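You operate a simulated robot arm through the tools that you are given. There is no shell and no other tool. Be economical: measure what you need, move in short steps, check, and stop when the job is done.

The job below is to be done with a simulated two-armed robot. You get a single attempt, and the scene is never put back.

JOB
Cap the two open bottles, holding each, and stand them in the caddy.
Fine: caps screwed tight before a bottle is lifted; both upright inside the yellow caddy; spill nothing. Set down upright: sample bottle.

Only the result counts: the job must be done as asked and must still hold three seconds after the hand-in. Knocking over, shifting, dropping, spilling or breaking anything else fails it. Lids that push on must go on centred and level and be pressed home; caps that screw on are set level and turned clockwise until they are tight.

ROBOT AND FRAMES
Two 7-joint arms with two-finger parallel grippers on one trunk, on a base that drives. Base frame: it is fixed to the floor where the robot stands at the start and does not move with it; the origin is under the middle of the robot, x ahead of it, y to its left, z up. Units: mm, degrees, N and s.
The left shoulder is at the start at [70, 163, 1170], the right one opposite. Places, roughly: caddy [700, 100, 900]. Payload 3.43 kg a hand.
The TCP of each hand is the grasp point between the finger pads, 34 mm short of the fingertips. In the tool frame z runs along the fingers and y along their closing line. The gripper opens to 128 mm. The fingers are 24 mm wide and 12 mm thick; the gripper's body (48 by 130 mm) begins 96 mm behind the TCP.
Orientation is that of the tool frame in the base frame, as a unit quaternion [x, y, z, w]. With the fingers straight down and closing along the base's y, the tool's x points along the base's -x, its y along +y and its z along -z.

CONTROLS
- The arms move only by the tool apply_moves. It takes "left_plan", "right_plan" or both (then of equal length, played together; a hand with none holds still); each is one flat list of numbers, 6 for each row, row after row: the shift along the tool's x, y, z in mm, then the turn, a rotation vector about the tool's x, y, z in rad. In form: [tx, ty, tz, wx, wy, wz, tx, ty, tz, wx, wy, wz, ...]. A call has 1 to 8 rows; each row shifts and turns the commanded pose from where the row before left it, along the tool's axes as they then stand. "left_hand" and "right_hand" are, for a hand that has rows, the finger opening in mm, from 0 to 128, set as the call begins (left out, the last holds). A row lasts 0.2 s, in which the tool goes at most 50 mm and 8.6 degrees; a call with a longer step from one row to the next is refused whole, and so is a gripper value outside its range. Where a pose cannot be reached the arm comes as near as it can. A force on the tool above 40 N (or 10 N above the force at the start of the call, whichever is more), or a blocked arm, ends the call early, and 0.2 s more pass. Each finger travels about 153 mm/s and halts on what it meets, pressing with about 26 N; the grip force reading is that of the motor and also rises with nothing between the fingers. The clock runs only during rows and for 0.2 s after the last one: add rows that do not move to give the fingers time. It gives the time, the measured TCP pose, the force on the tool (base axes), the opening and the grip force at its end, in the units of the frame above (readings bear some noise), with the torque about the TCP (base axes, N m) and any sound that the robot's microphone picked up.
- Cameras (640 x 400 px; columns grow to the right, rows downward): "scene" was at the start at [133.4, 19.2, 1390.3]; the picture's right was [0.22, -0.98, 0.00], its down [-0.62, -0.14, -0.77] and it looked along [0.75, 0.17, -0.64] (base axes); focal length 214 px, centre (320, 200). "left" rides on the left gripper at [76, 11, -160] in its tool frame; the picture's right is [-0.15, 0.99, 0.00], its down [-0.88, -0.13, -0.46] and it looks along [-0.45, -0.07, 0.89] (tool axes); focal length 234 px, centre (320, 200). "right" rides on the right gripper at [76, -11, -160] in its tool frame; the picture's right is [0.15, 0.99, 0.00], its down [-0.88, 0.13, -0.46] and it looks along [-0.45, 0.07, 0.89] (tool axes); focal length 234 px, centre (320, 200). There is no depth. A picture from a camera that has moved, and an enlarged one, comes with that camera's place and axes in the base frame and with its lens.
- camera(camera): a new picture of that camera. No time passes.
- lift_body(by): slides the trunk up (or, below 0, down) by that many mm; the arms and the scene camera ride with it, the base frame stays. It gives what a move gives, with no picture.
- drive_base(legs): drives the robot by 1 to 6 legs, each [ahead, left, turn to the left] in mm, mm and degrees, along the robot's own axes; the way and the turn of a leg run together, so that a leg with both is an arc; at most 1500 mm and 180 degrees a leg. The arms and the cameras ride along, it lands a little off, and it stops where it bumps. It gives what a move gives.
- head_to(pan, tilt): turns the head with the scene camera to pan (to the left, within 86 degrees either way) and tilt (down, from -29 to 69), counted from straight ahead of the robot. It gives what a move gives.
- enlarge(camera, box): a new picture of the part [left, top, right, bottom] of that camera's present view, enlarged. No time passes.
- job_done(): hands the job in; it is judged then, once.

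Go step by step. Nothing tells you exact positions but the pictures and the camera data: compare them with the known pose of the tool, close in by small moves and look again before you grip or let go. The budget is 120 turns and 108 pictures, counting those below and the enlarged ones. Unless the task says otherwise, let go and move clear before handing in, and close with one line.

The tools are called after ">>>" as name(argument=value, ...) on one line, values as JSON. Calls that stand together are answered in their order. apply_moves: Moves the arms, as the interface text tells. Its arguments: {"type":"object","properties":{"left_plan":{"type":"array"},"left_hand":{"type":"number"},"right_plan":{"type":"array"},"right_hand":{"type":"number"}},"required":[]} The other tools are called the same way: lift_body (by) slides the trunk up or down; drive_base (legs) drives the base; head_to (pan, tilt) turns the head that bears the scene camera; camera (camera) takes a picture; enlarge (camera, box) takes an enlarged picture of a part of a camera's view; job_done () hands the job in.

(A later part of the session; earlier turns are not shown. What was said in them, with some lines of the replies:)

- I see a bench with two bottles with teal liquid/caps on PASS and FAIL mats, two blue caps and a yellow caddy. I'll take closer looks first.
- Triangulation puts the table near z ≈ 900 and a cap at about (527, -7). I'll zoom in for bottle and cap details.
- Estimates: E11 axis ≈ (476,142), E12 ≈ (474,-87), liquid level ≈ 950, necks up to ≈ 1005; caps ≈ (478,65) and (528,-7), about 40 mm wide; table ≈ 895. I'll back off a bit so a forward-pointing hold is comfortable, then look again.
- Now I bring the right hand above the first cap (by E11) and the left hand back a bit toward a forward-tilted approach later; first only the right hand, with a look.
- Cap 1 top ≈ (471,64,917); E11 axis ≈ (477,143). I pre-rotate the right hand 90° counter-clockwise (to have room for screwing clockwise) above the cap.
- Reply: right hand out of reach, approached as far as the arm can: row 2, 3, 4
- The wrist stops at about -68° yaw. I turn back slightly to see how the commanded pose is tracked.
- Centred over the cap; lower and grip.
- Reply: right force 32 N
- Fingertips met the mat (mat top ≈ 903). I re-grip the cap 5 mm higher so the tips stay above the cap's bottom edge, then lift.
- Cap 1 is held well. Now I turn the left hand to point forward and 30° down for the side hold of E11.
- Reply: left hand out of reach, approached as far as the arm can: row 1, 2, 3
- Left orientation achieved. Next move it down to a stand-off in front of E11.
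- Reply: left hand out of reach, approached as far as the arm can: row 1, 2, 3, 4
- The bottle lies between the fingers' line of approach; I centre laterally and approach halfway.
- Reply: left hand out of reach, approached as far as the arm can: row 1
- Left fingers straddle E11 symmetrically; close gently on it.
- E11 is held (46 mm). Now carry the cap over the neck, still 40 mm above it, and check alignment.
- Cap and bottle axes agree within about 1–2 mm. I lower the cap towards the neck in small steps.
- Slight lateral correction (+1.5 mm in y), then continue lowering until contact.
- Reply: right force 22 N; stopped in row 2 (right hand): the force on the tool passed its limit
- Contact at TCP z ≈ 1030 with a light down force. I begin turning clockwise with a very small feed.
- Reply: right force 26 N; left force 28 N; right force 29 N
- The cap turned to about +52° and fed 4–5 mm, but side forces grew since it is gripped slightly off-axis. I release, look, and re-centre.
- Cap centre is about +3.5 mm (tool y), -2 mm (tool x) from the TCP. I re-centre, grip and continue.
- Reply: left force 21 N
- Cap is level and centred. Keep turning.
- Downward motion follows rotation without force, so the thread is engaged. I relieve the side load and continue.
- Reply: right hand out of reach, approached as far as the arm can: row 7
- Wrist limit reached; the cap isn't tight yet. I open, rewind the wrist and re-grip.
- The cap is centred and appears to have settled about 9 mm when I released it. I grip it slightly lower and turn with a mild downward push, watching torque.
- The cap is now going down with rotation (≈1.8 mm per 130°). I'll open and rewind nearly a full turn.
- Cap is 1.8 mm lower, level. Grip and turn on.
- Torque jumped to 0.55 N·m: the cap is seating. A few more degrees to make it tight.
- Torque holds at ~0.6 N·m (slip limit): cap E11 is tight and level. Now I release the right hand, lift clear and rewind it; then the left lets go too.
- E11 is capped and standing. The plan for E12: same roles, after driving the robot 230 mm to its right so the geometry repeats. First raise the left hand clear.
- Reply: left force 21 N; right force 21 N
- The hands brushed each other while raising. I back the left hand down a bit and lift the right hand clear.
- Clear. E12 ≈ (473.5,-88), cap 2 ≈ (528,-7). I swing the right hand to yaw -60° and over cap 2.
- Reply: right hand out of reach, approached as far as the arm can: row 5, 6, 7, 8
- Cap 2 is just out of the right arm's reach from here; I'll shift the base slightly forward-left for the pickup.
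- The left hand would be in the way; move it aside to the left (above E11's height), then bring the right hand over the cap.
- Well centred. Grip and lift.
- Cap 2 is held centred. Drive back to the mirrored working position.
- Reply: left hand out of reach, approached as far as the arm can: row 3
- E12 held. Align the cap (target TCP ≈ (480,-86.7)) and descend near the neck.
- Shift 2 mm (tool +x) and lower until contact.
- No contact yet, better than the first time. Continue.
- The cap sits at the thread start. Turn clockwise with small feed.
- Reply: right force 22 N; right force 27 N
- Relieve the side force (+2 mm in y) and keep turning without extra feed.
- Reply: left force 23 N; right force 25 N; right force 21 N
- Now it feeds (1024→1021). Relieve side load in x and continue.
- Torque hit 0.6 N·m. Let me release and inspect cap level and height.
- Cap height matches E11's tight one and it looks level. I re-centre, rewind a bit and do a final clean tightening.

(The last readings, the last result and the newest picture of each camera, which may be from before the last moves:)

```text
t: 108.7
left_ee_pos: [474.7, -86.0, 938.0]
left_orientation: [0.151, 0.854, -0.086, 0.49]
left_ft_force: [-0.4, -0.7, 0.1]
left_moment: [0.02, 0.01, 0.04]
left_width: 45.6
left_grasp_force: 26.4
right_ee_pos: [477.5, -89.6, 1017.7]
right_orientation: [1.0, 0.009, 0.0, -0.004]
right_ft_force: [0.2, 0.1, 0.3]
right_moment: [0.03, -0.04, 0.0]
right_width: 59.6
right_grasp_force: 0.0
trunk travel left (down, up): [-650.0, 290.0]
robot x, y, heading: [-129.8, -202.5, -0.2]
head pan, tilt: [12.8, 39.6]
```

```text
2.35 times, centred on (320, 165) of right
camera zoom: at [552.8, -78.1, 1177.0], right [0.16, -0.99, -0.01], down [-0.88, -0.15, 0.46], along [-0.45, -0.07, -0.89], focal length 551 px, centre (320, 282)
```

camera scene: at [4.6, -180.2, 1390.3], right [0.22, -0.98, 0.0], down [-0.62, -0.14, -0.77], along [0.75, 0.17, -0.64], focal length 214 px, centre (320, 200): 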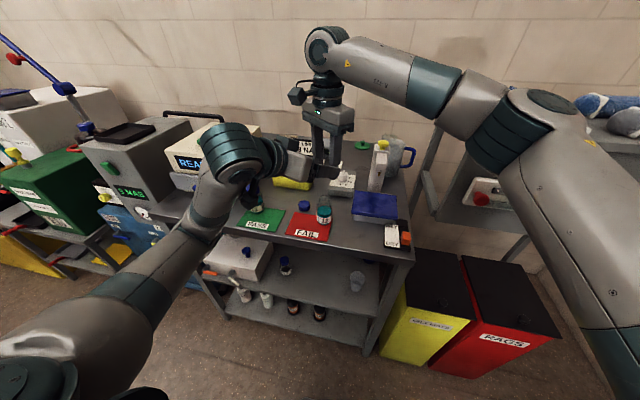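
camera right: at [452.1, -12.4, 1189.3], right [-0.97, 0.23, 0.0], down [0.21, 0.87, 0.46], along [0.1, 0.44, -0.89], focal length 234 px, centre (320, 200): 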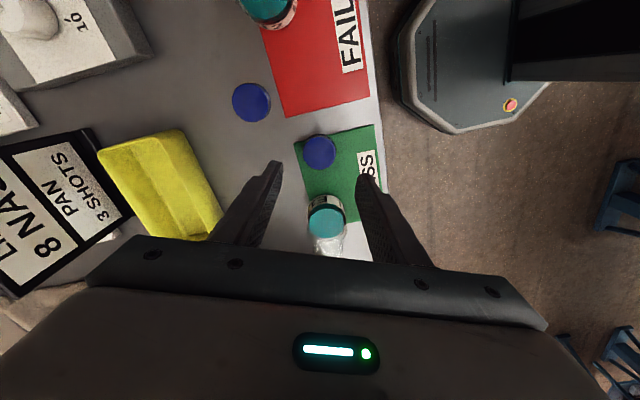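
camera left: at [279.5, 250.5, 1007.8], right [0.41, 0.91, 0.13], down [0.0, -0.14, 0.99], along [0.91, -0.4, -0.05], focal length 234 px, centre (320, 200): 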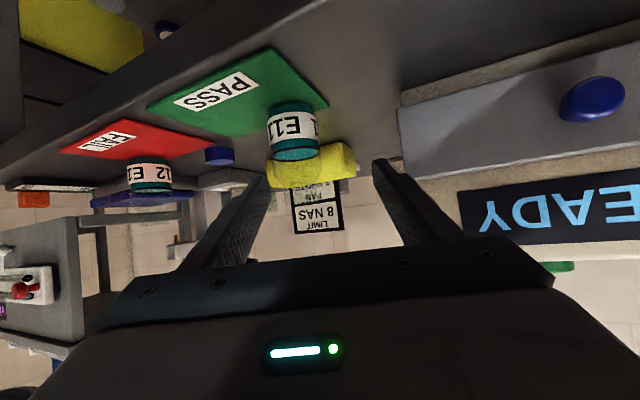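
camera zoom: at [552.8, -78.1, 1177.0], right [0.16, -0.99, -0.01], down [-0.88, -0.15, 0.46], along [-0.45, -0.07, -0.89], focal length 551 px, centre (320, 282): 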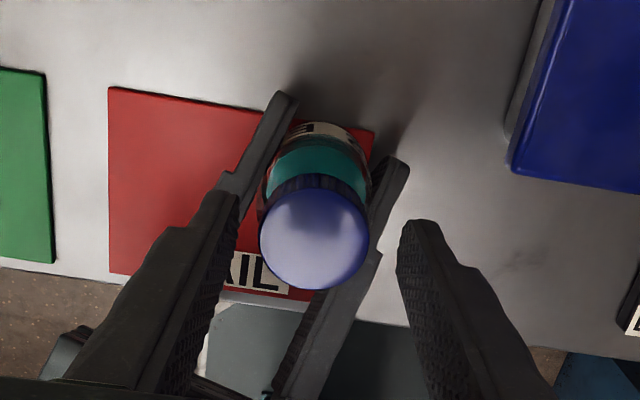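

>>> apply_moves(right_plan=[1.5, -1, 0, 0, 0, 0, 0, 0, 0, 0, 0, 0])

>>> apply_moves(right_plan=[0, 0, 0, 0, 0, 0, 0, 0, 0, 0, 0, 0, 0, 0, 0, 0, 0, 0, 0, 0, 0, 0, 0, 0], right_hand=20)

>>> apply_moves(right_plan=[0, 0, 0, 0, 0, 0.12, 0, 0, 0, 0, 0, 0.12, 0, 0, 0, 0, 0, 0.12, 0, 0, 0, 0, 0, 0.12])

>>> apply_moves(right_plan=[0, 0, 0, 0, 0, 0.12, 0, 0, 0, 0, 0, 0.12, 0, 0, 0, 0, 0, 0.12, 0, 0, 0, 0, 0, 0.12])

```text
t: 109.3
left_ee_pos: [474.7, -85.1, 938.3]
left_orientation: [0.151, 0.854, -0.086, 0.49]
left_ft_force: [-0.5, -0.1, -0.4]
left_moment: [-0.01, 0.01, -0.03]
left_width: 45.6
left_grasp_force: 25.7
right_ee_pos: [479.1, -88.3, 1018.2]
right_orientation: [1.0, 0.009, -0.001, -0.004]
right_ft_force: [0.5, -0.5, -0.1]
right_moment: [0.01, 0.03, -0.01]
right_width: 59.9
right_grasp_force: 0.0
trunk travel left (down, up): [-650.0, 290.0]
robot x, y, heading: [-133.2, -202.1, -0.3]
head pan, tilt: [12.8, 39.6]
```

```text
t: 110.3
left_ee_pos: [475.0, -86.1, 936.9]
left_orientation: [0.151, 0.854, -0.086, 0.49]
left_ft_force: [0.4, -8.6, -0.6]
left_moment: [0.38, 0.02, 0.02]
left_width: 45.3
left_grasp_force: 26.1
right_ee_pos: [479.1, -87.3, 1016.8]
right_orientation: [1.0, 0.009, 0.0, -0.003]
right_ft_force: [-0.2, 7.7, 0.1]
right_moment: [0.21, -0.01, 0.0]
right_width: 36.8
right_grasp_force: 26.0
trunk travel left (down, up): [-650.0, 290.0]
robot x, y, heading: [-127.8, -201.9, -0.2]
head pan, tilt: [12.8, 39.6]
```

```text
t: 111.3
left_ee_pos: [474.2, -84.7, 938.3]
left_orientation: [0.152, 0.854, -0.086, 0.49]
left_ft_force: [0.7, -7.0, 0.0]
left_moment: [0.23, -0.03, -0.57]
left_width: 45.8
left_grasp_force: 26.0
right_ee_pos: [478.9, -89.7, 1018.9]
right_orientation: [0.973, -0.23, -0.001, -0.003]
right_ft_force: [-0.3, 7.6, -0.5]
right_moment: [0.3, 0.03, 0.55]
right_width: 37.0
right_grasp_force: 26.3
trunk travel left (down, up): [-650.0, 290.0]
robot x, y, heading: [-127.0, -198.2, 0.1]
head pan, tilt: [12.8, 39.6]
```

```text
t: 112.3
left_ee_pos: [474.6, -85.3, 938.0]
left_orientation: [0.152, 0.854, -0.087, 0.49]
left_ft_force: [-4.7, -6.8, 0.9]
left_moment: [0.29, -0.22, -0.54]
left_width: 45.8
left_grasp_force: 25.6
right_ee_pos: [479.1, -88.5, 1017.4]
right_orientation: [0.89, -0.455, -0.002, -0.003]
right_ft_force: [4.2, 6.3, -0.2]
right_moment: [0.26, -0.13, 0.51]
right_width: 37.0
right_grasp_force: 26.3
trunk travel left (down, up): [-650.0, 290.0]
robot x, y, heading: [-127.2, -201.4, -0.2]
head pan, tilt: [12.8, 39.6]
```

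E12 is tight too (0.55 N·m steady). Now the left hand lets go, backs out and moves aside, while the right hand still holds the cap.

>>> apply_moves(left_plan=[0, 0, 0, 0, 0, 0, 0, 0, 0, 0, 0, 0, -7.25, 0, -15.4, 0, 0, 0, -7.25, 0, -15.4, 0, 0, 0, -7.25, 0, -15.4, 0, 0, 0, -7.25, 0, -15.4, 0, 0, 0], left_hand=90)

>>> apply_moves(left_plan=[6.4, 35, -11, 0, 0, 0, 6.4, 35, -11, 0, 0, 0, -35, 0, -20, 0, 0, 0, -35, 0, -20, 0, 0, 0, -35, 0, -20, 0, 0, 0])

>>> camera(camera="scene")

```text
t: 113.7
left_ee_pos: [438.3, -72.2, 994.3]
left_orientation: [0.151, 0.853, -0.087, 0.491]
left_ft_force: [-0.3, 0.0, -0.8]
left_moment: [0.01, -0.01, 0.03]
left_width: 89.8
left_grasp_force: 0.0
right_ee_pos: [479.0, -88.8, 1017.7]
right_orientation: [0.891, -0.454, -0.001, -0.003]
right_ft_force: [0.2, 0.9, 0.0]
right_moment: [0.0, 0.02, -0.01]
right_width: 36.9
right_grasp_force: 25.8
trunk travel left (down, up): [-650.0, 290.0]
robot x, y, heading: [-131.8, -200.0, -0.2]
head pan, tilt: [12.8, 39.6]
```

```text
t: 114.9
left_ee_pos: [442.8, 2.7, 1116.3]
left_orientation: [0.15, 0.855, -0.085, 0.489]
left_ft_force: [0.3, -0.2, 0.1]
left_moment: [-0.01, 0.0, 0.03]
left_width: 89.9
left_grasp_force: 0.1
left hand out of reach, approached as far as the arm can: row 3
right_ee_pos: [479.4, -89.3, 1016.9]
right_orientation: [0.891, -0.454, -0.001, -0.003]
right_ft_force: [-0.2, 0.9, -0.1]
right_moment: [0.06, -0.01, -0.04]
right_width: 36.9
right_grasp_force: 26.0
trunk travel left (down, up): [-650.0, 290.0]
robot x, y, heading: [-128.5, -201.4, -0.2]
head pan, tilt: [12.8, 39.6]
```

```text
30 pictures are left
camera scene: at [4.3, -181.7, 1390.2], right [0.22, -0.98, 0.0], down [-0.62, -0.14, -0.77], along [0.75, 0.17, -0.64], focal length 214 px, centre (320, 200)
```

scene: 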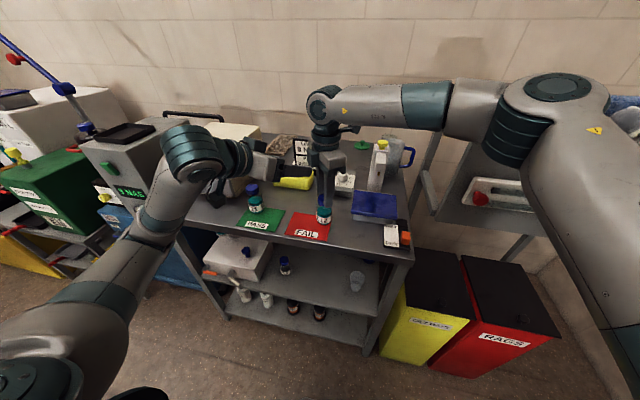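

Raise the left hand higher, and lift E12 straight up by its tight cap.

>>> apply_moves(left_plan=[-35, 0, -20, 0, 0, 0, -35, 0, -20, 0, 0, 0, -30, 0, -18, 0, 0, 0])

>>> apply_moves(right_plan=[0, 0, -5, 0, 0, 0, 0, 0, -10, 0, 0, 0, 0, 0, -25, 0, 0, 0, 0, 0, -25, 0, 0, 0, 0, 0, -25, 0, 0, 0, 0, 0, -25, 0, 0, 0, 0, 0, -15, 0, 0, 0, 0, 0, 0, 0, 0, 0])

>>> enlarge(camera="scene", box=[230, 130, 390, 250])

```text
t: 115.2
left_ee_pos: [441.7, 2.5, 1128.4]
left_orientation: [0.154, 0.861, -0.08, 0.478]
left_ft_force: [-0.9, 3.3, -3.2]
left_moment: [0.17, 0.05, 0.02]
left_width: 88.2
left_grasp_force: 0.1
right_ee_pos: [477.8, -86.7, 1025.6]
right_orientation: [0.891, -0.455, -0.001, -0.009]
right_ft_force: [-0.3, -4.4, 2.3]
right_moment: [0.4, 0.1, 0.09]
right_width: 36.9
right_grasp_force: 26.1
trunk travel left (down, up): [-650.0, 290.0]
robot x, y, heading: [-132.1, -198.3, 0.1]
head pan, tilt: [12.8, 39.6]
stopped in row 1 (left hand): the force on the tool passed its limit (the readings are from after the stop); the commanded pose is now the measured one
```

```text
t: 117.0
left_ee_pos: [442.1, 4.2, 1128.6]
left_orientation: [0.154, 0.861, -0.081, 0.478]
left_ft_force: [0.3, 0.8, -0.4]
left_moment: [0.02, 0.0, 0.0]
left_width: 90.0
left_grasp_force: 0.0
right_ee_pos: [478.7, -89.0, 1155.9]
right_orientation: [0.89, -0.455, -0.002, -0.008]
right_ft_force: [-0.6, 0.0, 0.1]
right_moment: [0.02, -0.02, 0.0]
right_width: 36.9
right_grasp_force: 26.7
trunk travel left (down, up): [-650.0, 290.0]
robot x, y, heading: [-129.6, -201.6, -0.0]
head pan, tilt: [12.8, 39.6]
```

```text
3.33 times, centred on (310, 190) of scene
camera zoom: at [4.2, -180.7, 1390.3], right [0.22, -0.98, 0.0], down [-0.62, -0.14, -0.77], along [0.75, 0.17, -0.64], focal length 715 px, centre (353, 233)
```

zoom: 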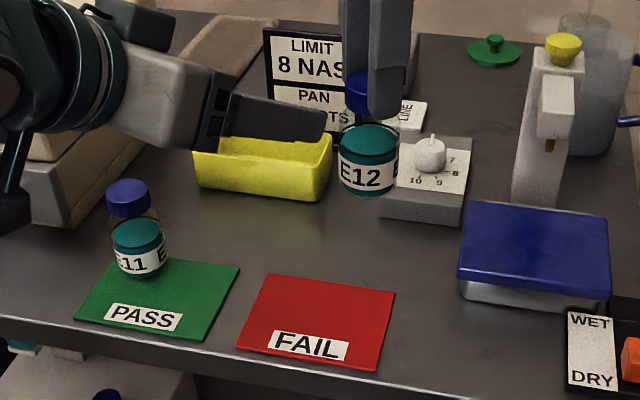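

E12 is lifted upright. Move the left hand sideways first, then up.

>>> apply_moves(left_plan=[6.4, 35, -11, 0, 0, 0, 6.4, 35, -11, 0, 0, 0, 6.4, 35, -11, 0, 0, 0, -30, 0, -18, 0, 0, 0, -30, 0, -18, 0, 0, 0, -30, 0, -18, 0, 0, 0])

>>> drive_base(legs=[[0, 120, 0], [65, 60, 0], [60, 40, 0]])

>>> camera(camera="scene")

>>> camera(camera="right")

```text
t: 118.4
left_ee_pos: [444.6, 113.4, 1234.5]
left_orientation: [0.154, 0.86, -0.082, 0.479]
left_ft_force: [0.7, 0.3, 0.6]
left_moment: [0.03, 0.0, 0.03]
left_width: 89.9
left_grasp_force: 0.1
right_ee_pos: [478.0, -87.8, 1154.9]
right_orientation: [0.891, -0.454, -0.002, -0.009]
right_ft_force: [0.6, -0.2, -0.4]
right_moment: [0.05, -0.01, -0.03]
right_width: 37.2
right_grasp_force: 26.2
trunk travel left (down, up): [-650.0, 290.0]
robot x, y, heading: [-131.2, -203.1, -0.2]
head pan, tilt: [12.8, 39.6]
```

```text
t: 121.0
left_ee_pos: [568.1, 332.8, 1236.1]
left_orientation: [0.155, 0.86, -0.083, 0.479]
left_ft_force: [0.9, -0.4, 0.0]
left_moment: [0.0, -0.03, 0.0]
left_width: 89.9
left_grasp_force: 0.1
right_ee_pos: [603.1, 130.9, 1155.1]
right_orientation: [0.89, -0.456, -0.001, -0.009]
right_ft_force: [0.0, 0.2, -0.5]
right_moment: [-0.02, 0.01, 0.0]
right_width: 37.2
right_grasp_force: 25.8
trunk travel left (down, up): [-650.0, 290.0]
robot x, y, heading: [-3.0, 15.9, -0.1]
head pan, tilt: [12.8, 39.6]
```

```text
28 pictures are left
camera scene: at [128.1, 39.7, 1390.4], right [0.22, -0.98, 0.0], down [-0.62, -0.14, -0.77], along [0.75, 0.17, -0.64], focal length 214 px, centre (320, 200)
```

scene: 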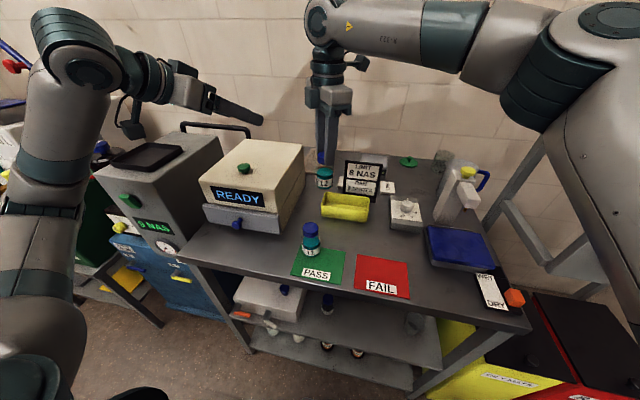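

```text
27 pictures are left
camera right: at [655.7, 72.8, 1313.7], right [-0.72, -0.7, -0.01], down [-0.62, 0.63, 0.46], along [-0.31, 0.34, -0.89], focal length 234 px, centre (320, 200)
```

right: 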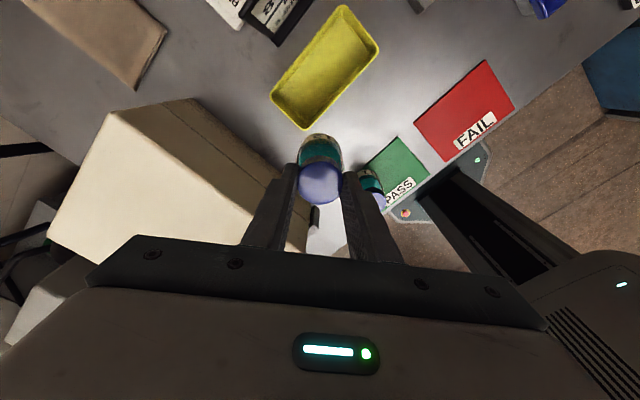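

E12 is carried clear; the caddy centre is ≈ (665,71). I level the hand (≈1° tilt from the bump) and move above the right half of the caddy.

>>> apply_moves(right_plan=[0, 0, 0, -0.0151, 0.0101, 0, 28, 1.7, 0, 0, 0, 0, 28, 1.7, 0, 0, 0, 0, 28, 1.7, 0, 0, 0, 0, 28, 1.7, 0, 0, 0, 0, 0, 0, 30, 0, 0, 0, 0, 0, 20, 0, 0, 0, 0, 0, 0, 0, 0, 0])

>>> enlarge(camera="scene", box=[300, 150, 400, 230])

>>> enlarge(camera="right", box=[200, 20, 440, 250])

```text
t: 122.8
left_ee_pos: [568.2, 332.0, 1235.5]
left_orientation: [0.156, 0.86, -0.083, 0.478]
left_ft_force: [-0.2, -0.2, -0.1]
left_moment: [-0.03, -0.02, 0.01]
left_width: 89.8
left_grasp_force: 0.0
right_ee_pos: [663.6, 35.6, 1105.0]
right_orientation: [0.89, -0.456, -0.001, 0.0]
right_ft_force: [0.3, -0.4, -0.5]
right_moment: [-0.01, 0.01, 0.03]
right_width: 37.0
right_grasp_force: 25.8
trunk travel left (down, up): [-650.0, 290.0]
robot x, y, heading: [-5.9, 17.2, -0.2]
head pan, tilt: [12.8, 39.6]
```

```text
5.00 times, centred on (350, 190) of scene
camera zoom: at [128.0, 39.2, 1390.4], right [0.22, -0.98, 0.0], down [-0.62, -0.14, -0.77], along [0.75, 0.17, -0.64], focal length 1072 px, centre (170, 250)
```

zoom: 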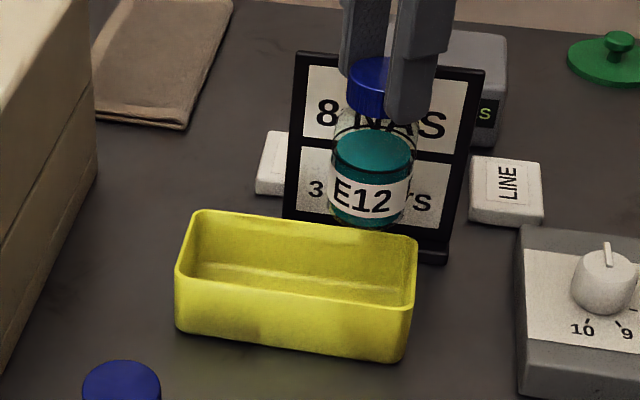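

```text
1.74 times, centred on (320, 135) of right
camera zoom: at [717.1, -19.9, 1263.6], right [-0.72, -0.7, 0.0], down [-0.62, 0.64, 0.46], along [-0.32, 0.33, -0.89], focal length 407 px, centre (320, 313)
```

zoom: 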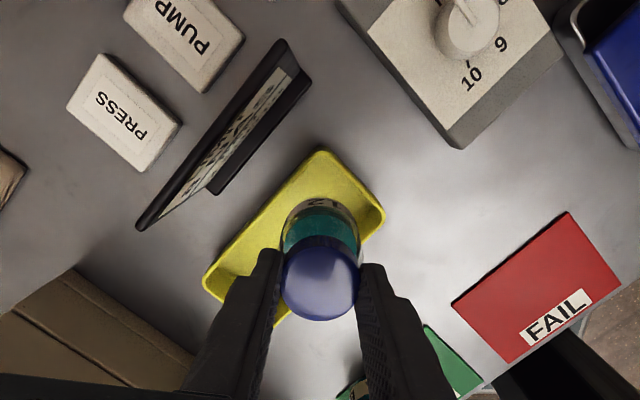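

>>> apply_moves(right_plan=[0, 0, 15, 0, 0, 0, 0, 0, 17, 0, 0, 0, 0, 0, 0, 0, 0, 0])

>>> enlarge(camera="scene", box=[310, 160, 390, 220])

>>> enlarge(camera="right", box=[220, 40, 420, 220])

```text
t: 123.6
left_ee_pos: [568.8, 332.9, 1235.7]
left_orientation: [0.156, 0.86, -0.083, 0.478]
left_ft_force: [-0.5, 0.0, -0.4]
left_moment: [0.0, 0.02, 0.02]
left_width: 90.0
left_grasp_force: 0.0
right_ee_pos: [663.2, 36.3, 1072.1]
right_orientation: [0.89, -0.456, -0.001, 0.001]
right_ft_force: [0.5, -0.2, -0.4]
right_moment: [0.0, -0.01, -0.02]
right_width: 36.7
right_grasp_force: 26.0
trunk travel left (down, up): [-650.0, 290.0]
robot x, y, heading: [-5.9, 21.2, -0.6]
head pan, tilt: [12.8, 39.6]
```

```text
6.67 times, centred on (350, 190) of scene
camera zoom: at [127.9, 39.1, 1390.4], right [0.22, -0.98, 0.0], down [-0.62, -0.14, -0.77], along [0.75, 0.17, -0.64], focal length 1430 px, centre (120, 267)
```

zoom: 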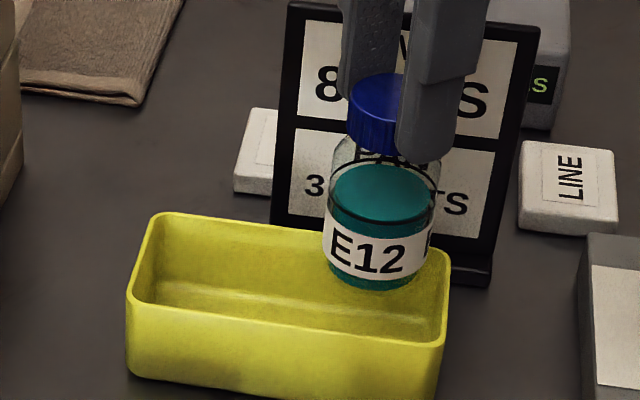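

```text
2.22 times, centred on (320, 130) of right
camera zoom: at [716.4, -19.6, 1231.8], right [-0.72, -0.7, 0.0], down [-0.62, 0.64, 0.46], along [-0.32, 0.33, -0.89], focal length 520 px, centre (320, 356)
```

zoom: 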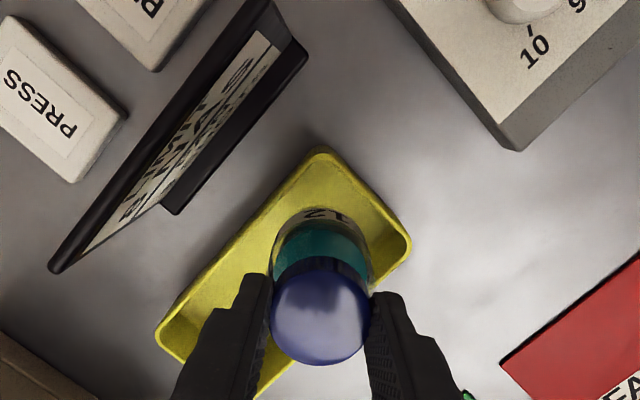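

The bottle is centred over the caddy's right half. Lower slowly.

>>> apply_moves(right_plan=[0, 0, 12, 0, 0, 0, 0, 0, 12, 0, 0, 0, 0, 0, 12, 0, 0, 0, 0, 0, 10, 0, 0, 0, 0, 0, 0, 0, 0, 0])

>>> enlarge(camera="scene", box=[310, 160, 390, 220])

```text
t: 124.8
left_ee_pos: [568.8, 331.9, 1235.8]
left_orientation: [0.156, 0.86, -0.083, 0.478]
left_ft_force: [1.1, 0.6, 0.4]
left_moment: [0.03, 0.01, 0.02]
left_width: 90.1
left_grasp_force: 0.0
right_ee_pos: [662.7, 36.2, 1026.6]
right_orientation: [0.89, -0.455, -0.001, 0.0]
right_ft_force: [0.0, 0.2, 0.1]
right_moment: [-0.04, -0.05, 0.02]
right_width: 36.9
right_grasp_force: 25.3
trunk travel left (down, up): [-650.0, 290.0]
robot x, y, heading: [-4.9, 18.9, -0.2]
head pan, tilt: [12.8, 39.6]
```

```text
6.67 times, centred on (350, 190) of scene
camera zoom: at [128.1, 39.1, 1390.3], right [0.22, -0.98, 0.0], down [-0.62, -0.14, -0.77], along [0.75, 0.17, -0.64], focal length 1430 px, centre (120, 267)
```

zoom: 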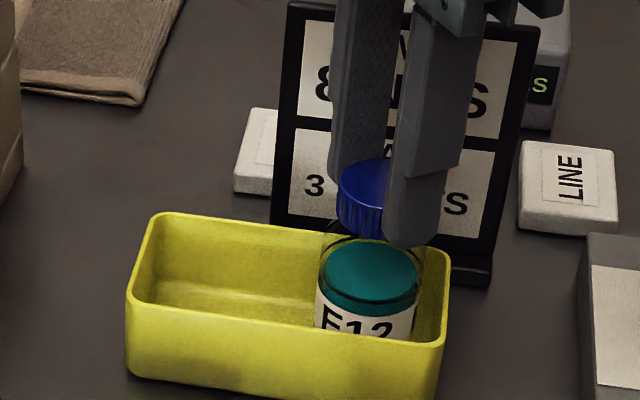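

Inside the caddy and free. Lower the last millimetres in small steps until contact.

>>> apply_moves(right_plan=[0, 0, 3, 0, 0, 0, 0, 0, 3, 0, 0, 0, 0, 0, 0, 0, 0, 0])

>>> apply_moves(right_plan=[0, 0, 1.5, 0, 0, 0, 0, 0, 1.5, 0, 0, 0, 0, 0, 0, 0, 0, 0])

```text
t: 125.6
left_ee_pos: [569.6, 332.7, 1235.1]
left_orientation: [0.155, 0.86, -0.082, 0.479]
left_ft_force: [0.1, 0.1, 0.6]
left_moment: [-0.02, 0.01, 0.02]
left_width: 89.6
left_grasp_force: 0.1
right_ee_pos: [664.3, 34.8, 1021.0]
right_orientation: [0.89, -0.456, -0.001, 0.001]
right_ft_force: [1.2, 0.3, -0.8]
right_moment: [-0.04, -0.03, -0.01]
right_width: 36.7
right_grasp_force: 26.2
trunk travel left (down, up): [-650.0, 290.0]
robot x, y, heading: [-4.1, 20.1, -0.0]
head pan, tilt: [12.8, 39.6]
```

```text
t: 126.4
left_ee_pos: [568.6, 331.8, 1234.5]
left_orientation: [0.155, 0.861, -0.081, 0.478]
left_ft_force: [-0.2, -0.5, -0.5]
left_moment: [-0.04, 0.03, 0.02]
left_width: 90.0
left_grasp_force: 0.0
right_ee_pos: [663.6, 36.6, 1017.5]
right_orientation: [0.89, -0.456, -0.001, 0.0]
right_ft_force: [-0.1, -0.1, -0.3]
right_moment: [0.0, -0.02, -0.01]
right_width: 36.8
right_grasp_force: 25.8
trunk travel left (down, up): [-650.0, 290.0]
robot x, y, heading: [-5.8, 22.0, -0.2]
head pan, tilt: [12.8, 39.6]
```

>>> apply_moves(right_plan=[0, 0, 1, 0, 0, 0, 0, 0, 1, 0, 0, 0, 0, 0, 0, 0, 0, 0])

>>> apply_moves(right_plan=[0, 0, 0.8, 0, 0, 0, 0, 0, 0.8, 0, 0, 0, 0, 0, 0, 0, 0, 0])

```text
t: 127.2
left_ee_pos: [568.6, 331.2, 1235.2]
left_orientation: [0.155, 0.86, -0.082, 0.479]
left_ft_force: [1.0, -0.2, -0.4]
left_moment: [0.0, -0.02, -0.01]
left_width: 90.1
left_grasp_force: 0.1
right_ee_pos: [661.9, 34.8, 1016.0]
right_orientation: [0.89, -0.455, -0.001, 0.001]
right_ft_force: [0.4, -0.1, 3.9]
right_moment: [0.0, -0.04, 0.03]
right_width: 36.9
right_grasp_force: 26.1
trunk travel left (down, up): [-650.0, 290.0]
robot x, y, heading: [-7.6, 21.6, -0.4]
head pan, tilt: [12.8, 39.6]
```

```text
t: 128.0
left_ee_pos: [567.2, 331.0, 1236.6]
left_orientation: [0.155, 0.86, -0.082, 0.479]
left_ft_force: [-0.5, 0.1, -0.2]
left_moment: [0.0, 0.0, 0.0]
left_width: 89.8
left_grasp_force: 0.1
right_ee_pos: [661.8, 35.9, 1015.8]
right_orientation: [0.89, -0.455, -0.001, 0.0]
right_ft_force: [2.0, 0.1, 13.9]
right_moment: [0.01, -0.18, -0.01]
right_width: 37.1
right_grasp_force: 26.2
trunk travel left (down, up): [-650.0, 290.0]
robot x, y, heading: [-4.7, 17.9, -0.4]
head pan, tilt: [12.8, 39.6]
```

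Seated on the caddy floor (14 N). Release gently and lift away.

>>> apply_moves(right_plan=[0, 0, -1, 0, 0, 0, 0, 0, 0, 0, 0, 0, 0, 0, 0, 0, 0, 0], right_hand=60)

>>> apply_moves(right_plan=[0, 0, -15, 0, 0, 0, 0, 0, -25, 0, 0, 0, 0, 0, -40, 0, 0, 0, 0, 0, -40, 0, 0, 0])

>>> enlarge(camera="scene", box=[280, 150, 400, 270])

>>> enlarge(camera="right", box=[200, 40, 440, 240])

```text
t: 128.8
left_ee_pos: [569.5, 332.4, 1235.0]
left_orientation: [0.156, 0.861, -0.083, 0.478]
left_ft_force: [-0.4, 0.1, -0.3]
left_moment: [0.0, -0.02, 0.03]
left_width: 90.2
left_grasp_force: 0.0
right_ee_pos: [663.0, 35.7, 1014.8]
right_orientation: [0.89, -0.455, -0.002, 0.001]
right_ft_force: [0.3, -0.1, -0.1]
right_moment: [0.0, -0.01, -0.06]
right_width: 59.9
right_grasp_force: 0.1
trunk travel left (down, up): [-650.0, 290.0]
robot x, y, heading: [-6.7, 17.1, -0.3]
head pan, tilt: [12.8, 39.6]
```

```text
t: 129.8
left_ee_pos: [568.2, 333.2, 1235.5]
left_orientation: [0.155, 0.86, -0.082, 0.48]
left_ft_force: [0.0, 0.4, 0.4]
left_moment: [-0.01, -0.02, -0.01]
left_width: 89.9
left_grasp_force: 0.0
right_ee_pos: [660.9, 35.6, 1136.0]
right_orientation: [0.891, -0.455, 0.0, 0.0]
right_ft_force: [0.5, -0.2, -0.8]
right_moment: [0.01, -0.03, 0.04]
right_width: 59.6
right_grasp_force: 0.0
trunk travel left (down, up): [-650.0, 290.0]
robot x, y, heading: [-2.6, 16.3, -0.5]
head pan, tilt: [12.8, 39.6]
```

```text
3.33 times, centred on (340, 210) of scene
camera zoom: at [127.2, 39.5, 1390.4], right [0.22, -0.98, 0.0], down [-0.62, -0.14, -0.77], along [0.75, 0.17, -0.64], focal length 715 px, centre (253, 167)
```

zoom: 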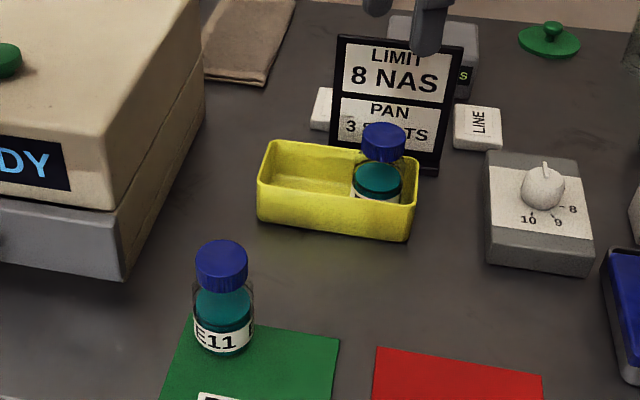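

```text
2.00 times, centred on (320, 140) of right
camera zoom: at [715.2, -19.6, 1295.3], right [-0.72, -0.7, 0.0], down [-0.62, 0.64, 0.46], along [-0.32, 0.33, -0.89], focal length 468 px, centre (320, 320)
```

zoom: 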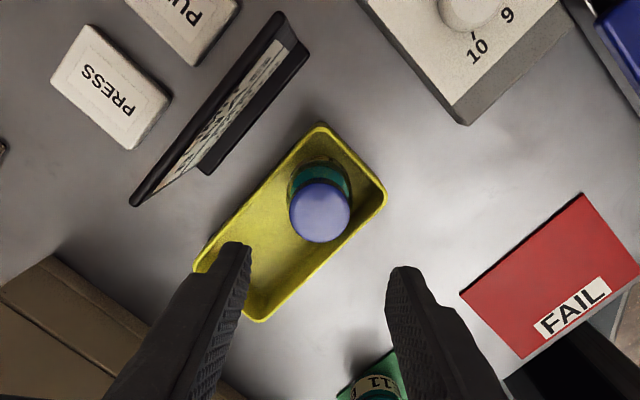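

E12 stands upright in the caddy. Now over to E11.

>>> apply_moves(right_plan=[-32, 13.9, 0, 0, 0, 0, -32, 13.9, 0, 0, 0, 0, -32, 13.9, 0, 0, 0, 0, -32, 13.9, 0, 0, 0, 0, -32, 13.9, 0, 0, 0, 0, -32, 13.9, 0, 0, 0, 0, 0, 0, 30, 0, 0, 0, 0, 0, 0, 0, 0, 0])

>>> enlarge(camera="right", box=[200, 80, 440, 250])

```text
t: 131.6
left_ee_pos: [568.3, 333.1, 1234.9]
left_orientation: [0.155, 0.86, -0.082, 0.479]
left_ft_force: [-0.5, 0.3, -0.1]
left_moment: [-0.02, 0.03, 0.02]
left_width: 89.9
left_grasp_force: 0.3
right_ee_pos: [481.1, 142.8, 1105.8]
right_orientation: [0.89, -0.456, -0.001, 0.001]
right_ft_force: [-0.3, 0.5, -0.1]
right_moment: [0.01, 0.0, -0.01]
right_width: 60.1
right_grasp_force: 0.1
trunk travel left (down, up): [-650.0, 290.0]
robot x, y, heading: [-2.0, 20.1, -0.3]
head pan, tilt: [12.8, 39.6]
```

```text
2.35 times, centred on (320, 165) of right
camera zoom: at [536.4, 87.9, 1264.5], right [-0.72, -0.7, 0.0], down [-0.62, 0.64, 0.46], along [-0.32, 0.33, -0.89], focal length 551 px, centre (320, 282)
```

zoom: 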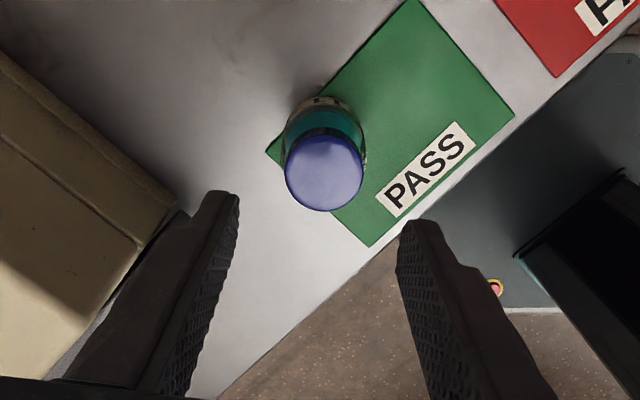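

>>> apply_moves(right_plan=[-1, 2, 25, 0, 0, 0, 0, 0, 25, 0, 0, 0, 0, 0, 20, 0, 0, 0, 0, 0, 18, 0, 0, 0, 0, 0, 0, 0, 0, 0])

>>> enlarge(camera="right", box=[200, 80, 440, 250])

```text
t: 132.8
left_ee_pos: [567.8, 333.9, 1236.1]
left_orientation: [0.155, 0.86, -0.083, 0.478]
left_ft_force: [0.1, -0.3, 0.1]
left_moment: [0.02, -0.02, 0.03]
left_width: 90.0
left_grasp_force: 0.1
right_ee_pos: [479.6, 142.2, 1018.8]
right_orientation: [0.89, -0.456, -0.002, 0.001]
right_ft_force: [0.4, 0.5, -0.2]
right_moment: [-0.01, -0.02, 0.0]
right_width: 59.9
right_grasp_force: 0.0
trunk travel left (down, up): [-650.0, 290.0]
robot x, y, heading: [-4.4, 19.0, -0.4]
head pan, tilt: [12.8, 39.6]
```

```text
2.35 times, centred on (320, 165) of right
camera zoom: at [533.7, 86.9, 1177.2], right [-0.72, -0.7, 0.0], down [-0.62, 0.64, 0.46], along [-0.32, 0.33, -0.89], focal length 551 px, centre (320, 282)
```

zoom: 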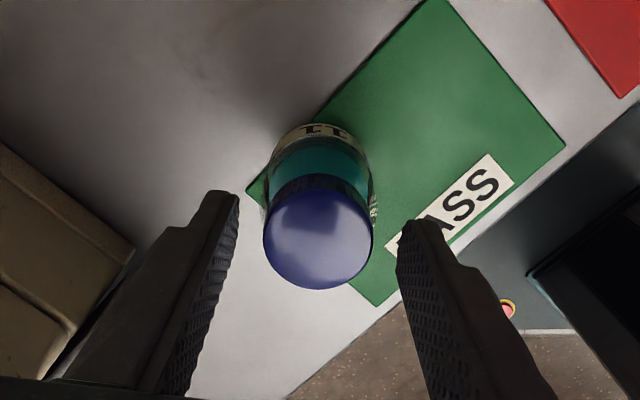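

Centred on E11's cap. Grip and lift.

>>> apply_moves(right_plan=[0, 0, 0, 0, 0, 0, 0, 0, 0, 0, 0, 0, 0, 0, 0, 0, 0, 0], right_hand=20)

>>> apply_moves(right_plan=[0, 0, -5, 0, 0, 0, 0, 0, -10, 0, 0, 0, 0, 0, -25, 0, 0, 0, 0, 0, -30, 0, 0, 0, 0, 0, -30, 0, 0, 0, 0, 0, -30, 0, 0, 0, 0, 0, 0, 0, 0, 0])

>>> enlarge(camera="scene", box=[270, 150, 400, 270])

```text
t: 133.6
left_ee_pos: [567.9, 332.7, 1237.3]
left_orientation: [0.156, 0.861, -0.082, 0.478]
left_ft_force: [0.7, 0.3, -0.2]
left_moment: [0.03, -0.01, -0.01]
left_width: 90.0
left_grasp_force: 0.0
right_ee_pos: [479.5, 142.7, 1017.5]
right_orientation: [0.89, -0.455, -0.001, 0.0]
right_ft_force: [-0.3, 1.1, 0.3]
right_moment: [0.0, 0.0, -0.03]
right_width: 36.9
right_grasp_force: 25.7
trunk travel left (down, up): [-650.0, 290.0]
robot x, y, heading: [-7.5, 21.4, -0.5]
head pan, tilt: [12.8, 39.6]
```

```text
t: 135.2
left_ee_pos: [569.8, 330.9, 1234.6]
left_orientation: [0.155, 0.86, -0.082, 0.479]
left_ft_force: [0.1, 0.6, -0.3]
left_moment: [0.0, -0.01, -0.01]
left_width: 90.0
left_grasp_force: 0.0
right_ee_pos: [479.9, 142.6, 1149.1]
right_orientation: [0.89, -0.456, -0.001, 0.001]
right_ft_force: [0.3, -0.5, -0.2]
right_moment: [-0.02, 0.03, 0.01]
right_width: 36.6
right_grasp_force: 26.2
trunk travel left (down, up): [-650.0, 290.0]
robot x, y, heading: [-5.9, 21.0, -0.1]
head pan, tilt: [12.8, 39.6]
```

```text
3.33 times, centred on (335, 210) of scene
camera zoom: at [128.7, 39.1, 1390.2], right [0.22, -0.98, 0.0], down [-0.62, -0.14, -0.77], along [0.75, 0.17, -0.64], focal length 715 px, centre (270, 167)
```

zoom: 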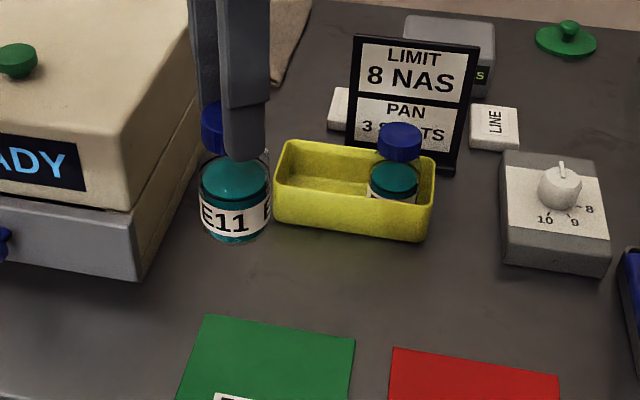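

>>> apply_moves(right_plan=[22.8, -21.2, 0, 0, 0, 0, 22.8, -21.2, 0, 0, 0, 0, 22.8, -21.2, 0, 0, 0, 0, 22.8, -21.2, 0, 0, 0, 0, 22.8, -21.2, 0, 0, 0, 0, 22.8, -21.2, 0, 0, 0, 0, 0, 0, 40, 0, 0, 0, 0, 0, 37, 0, 0, 0])

>>> enlarge(camera="scene", box=[310, 160, 390, 220])

>>> enlarge(camera="right", box=[220, 40, 420, 220])

```text
t: 137.0
left_ee_pos: [569.1, 333.6, 1236.5]
left_orientation: [0.156, 0.861, -0.082, 0.478]
left_ft_force: [0.6, -0.2, 0.3]
left_moment: [0.02, 0.02, -0.01]
left_width: 90.0
left_grasp_force: 0.1
right_ee_pos: [665.2, 105.7, 1070.1]
right_orientation: [0.89, -0.457, -0.001, 0.001]
right_ft_force: [0.5, 0.3, -0.1]
right_moment: [-0.02, 0.0, -0.01]
right_width: 36.8
right_grasp_force: 26.0
trunk travel left (down, up): [-650.0, 290.0]
robot x, y, heading: [-7.0, 22.3, -0.4]
head pan, tilt: [12.8, 39.6]
```

```text
6.67 times, centred on (350, 190) of scene
camera zoom: at [129.0, 39.1, 1390.3], right [0.22, -0.98, 0.0], down [-0.62, -0.14, -0.77], along [0.75, 0.17, -0.64], focal length 1430 px, centre (120, 267)
```

zoom: 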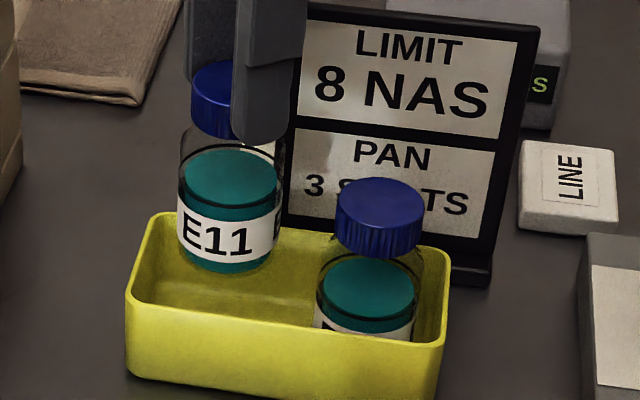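

```text
2.22 times, centred on (320, 130) of right
camera zoom: at [718.9, 50.2, 1228.9], right [-0.72, -0.7, 0.0], down [-0.62, 0.64, 0.46], along [-0.32, 0.33, -0.89], focal length 520 px, centre (320, 356)
```

zoom: 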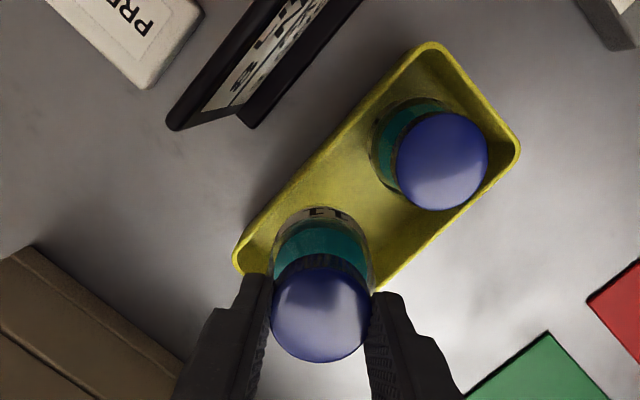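

Aligned with the free left half. Lower.

>>> apply_moves(right_plan=[0, 0, 12, 0, 0, 0, 0, 0, 12, 0, 0, 0, 0, 0, 12, 0, 0, 0, 0, 0, 10, 0, 0, 0, 0, 0, 4, 0, 0, 0, 0, 0, 0, 0, 0, 0])

>>> apply_moves(right_plan=[0, 0, 1.5, 0, 0, 0, 0, 0, 1.5, 0, 0, 0, 0, 0, 0, 0, 0, 0])

>>> apply_moves(right_plan=[0, 0, 0.8, 0, 0, 0, 0, 0, 0.8, 0, 0, 0, 0, 0, 0, 0, 0, 0])

>>> enlarge(camera="scene", box=[310, 160, 390, 220])

```text
t: 138.4
left_ee_pos: [567.7, 332.8, 1234.7]
left_orientation: [0.156, 0.86, -0.082, 0.479]
left_ft_force: [0.0, -0.3, -0.3]
left_moment: [-0.01, -0.03, 0.02]
left_width: 90.2
left_grasp_force: 0.0
right_ee_pos: [663.8, 105.3, 1020.8]
right_orientation: [0.89, -0.456, -0.001, 0.001]
right_ft_force: [-0.3, 0.7, -0.9]
right_moment: [0.02, 0.02, -0.03]
right_width: 36.9
right_grasp_force: 26.2
trunk travel left (down, up): [-650.0, 290.0]
robot x, y, heading: [-4.7, 20.4, -0.4]
head pan, tilt: [12.8, 39.6]
```

```text
t: 139.2
left_ee_pos: [569.2, 332.4, 1235.4]
left_orientation: [0.155, 0.861, -0.082, 0.478]
left_ft_force: [0.2, -0.7, -0.1]
left_moment: [0.0, 0.02, 0.03]
left_width: 90.2
left_grasp_force: 0.1
right_ee_pos: [663.8, 106.6, 1017.6]
right_orientation: [0.89, -0.456, -0.001, 0.001]
right_ft_force: [0.3, -0.6, 2.6]
right_moment: [0.0, 0.02, 0.0]
right_width: 36.9
right_grasp_force: 25.6
trunk travel left (down, up): [-650.0, 290.0]
robot x, y, heading: [-7.9, 21.6, -0.2]
head pan, tilt: [12.8, 39.6]
```

```text
t: 140.0
left_ee_pos: [568.1, 332.1, 1236.7]
left_orientation: [0.155, 0.86, -0.082, 0.478]
left_ft_force: [-0.4, 0.3, 0.2]
left_moment: [0.02, 0.01, 0.0]
left_width: 90.0
left_grasp_force: 0.2
right_ee_pos: [663.4, 106.5, 1017.6]
right_orientation: [0.89, -0.455, -0.001, 0.0]
right_ft_force: [1.1, -0.6, 10.6]
right_moment: [0.0, -0.12, 0.0]
right_width: 36.8
right_grasp_force: 25.7
trunk travel left (down, up): [-650.0, 290.0]
robot x, y, heading: [-4.9, 20.2, -0.5]
head pan, tilt: [12.8, 39.6]
```

```text
6.67 times, centred on (350, 190) of scene
camera zoom: at [127.1, 38.9, 1390.5], right [0.22, -0.98, 0.0], down [-0.62, -0.14, -0.77], along [0.75, 0.17, -0.64], focal length 1430 px, centre (120, 267)
```

zoom: 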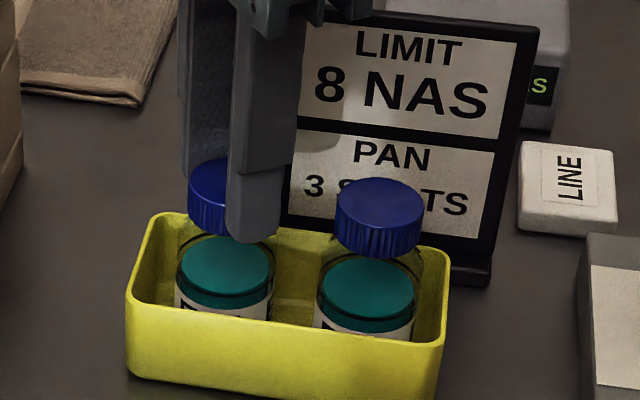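

Both are seated in the caddy. Release with a moderate opening and lift clear.

>>> apply_moves(right_plan=[0, 0, -0.7, 0, 0, 0, 0, 0, 0, 0, 0, 0, 0, 0, 0, 0, 0, 0], right_hand=54)

>>> apply_moves(right_plan=[0, 0, -15, 0, 0, 0, 0, 0, -25, 0, 0, 0, 0, 0, -40, 0, 0, 0, 0, 0, -40, 0, 0, 0, 0, 0, -40, 0, 0, 0, 0, 0, 0, 0, 0, 0])

>>> enlarge(camera="scene", box=[310, 160, 390, 220])

>>> camera(camera="scene")

```text
t: 140.8
left_ee_pos: [569.5, 331.7, 1234.5]
left_orientation: [0.155, 0.86, -0.083, 0.479]
left_ft_force: [-0.2, 0.1, -1.0]
left_moment: [0.02, -0.04, -0.02]
left_width: 89.8
left_grasp_force: 0.1
right_ee_pos: [664.3, 106.4, 1017.4]
right_orientation: [0.89, -0.456, -0.002, 0.001]
right_ft_force: [0.0, -0.2, 0.2]
right_moment: [0.0, 0.02, 0.01]
right_width: 54.0
right_grasp_force: 0.2
trunk travel left (down, up): [-650.0, 290.0]
robot x, y, heading: [-4.2, 18.7, -0.2]
head pan, tilt: [12.8, 39.6]
```

```text
t: 142.2
left_ee_pos: [569.5, 332.3, 1235.1]
left_orientation: [0.155, 0.861, -0.082, 0.478]
left_ft_force: [0.3, -0.9, -0.1]
left_moment: [0.0, -0.02, 0.02]
left_width: 90.1
left_grasp_force: 0.0
right_ee_pos: [663.4, 106.1, 1175.9]
right_orientation: [0.89, -0.456, -0.001, 0.0]
right_ft_force: [0.1, -0.4, -0.1]
right_moment: [0.03, 0.04, 0.0]
right_width: 54.3
right_grasp_force: 0.0
trunk travel left (down, up): [-650.0, 290.0]
robot x, y, heading: [-4.2, 19.3, -0.5]
head pan, tilt: [12.8, 39.6]
```

```text
6.67 times, centred on (350, 190) of scene
camera zoom: at [128.8, 38.8, 1390.2], right [0.22, -0.98, 0.0], down [-0.62, -0.14, -0.77], along [0.75, 0.17, -0.64], focal length 1430 px, centre (120, 267)
```

zoom: 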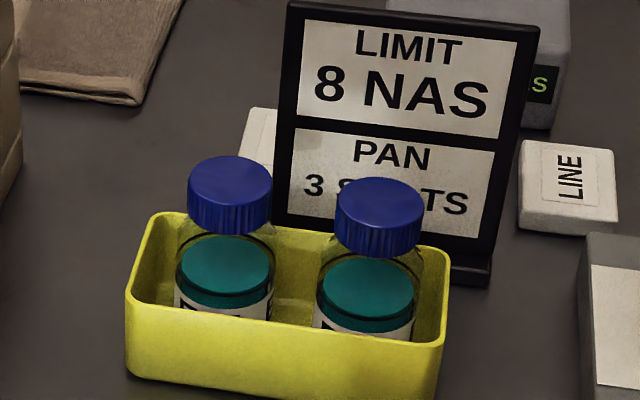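

```text
12 pictures are left
camera scene: at [128.8, 38.8, 1390.2], right [0.22, -0.98, 0.0], down [-0.62, -0.14, -0.77], along [0.75, 0.17, -0.64], focal length 214 px, centre (320, 200)
```

scene: 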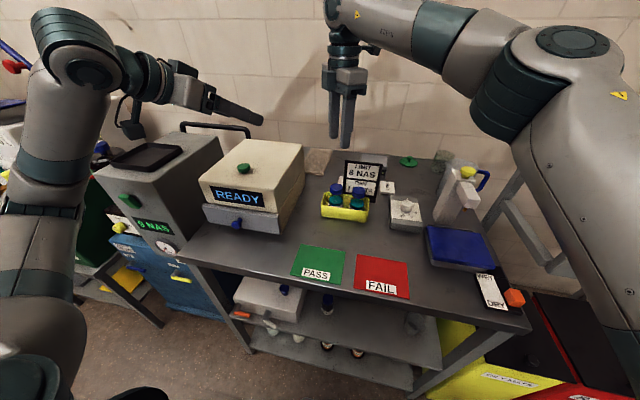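

Both bottles stand upright in the yellow caddy with level caps, both hands are clear and nothing else looks disturbed, so I'm handing in.

>>> job_done()

```text
The job is handed in.
```

I capped both bottles, E11 and E12, while holding each, tightened them until the torque levelled off at about 0.55–0.6 N·m before lifting, and stood them upright in the yellow caddy with no spill or disturbance visible in the pictures.
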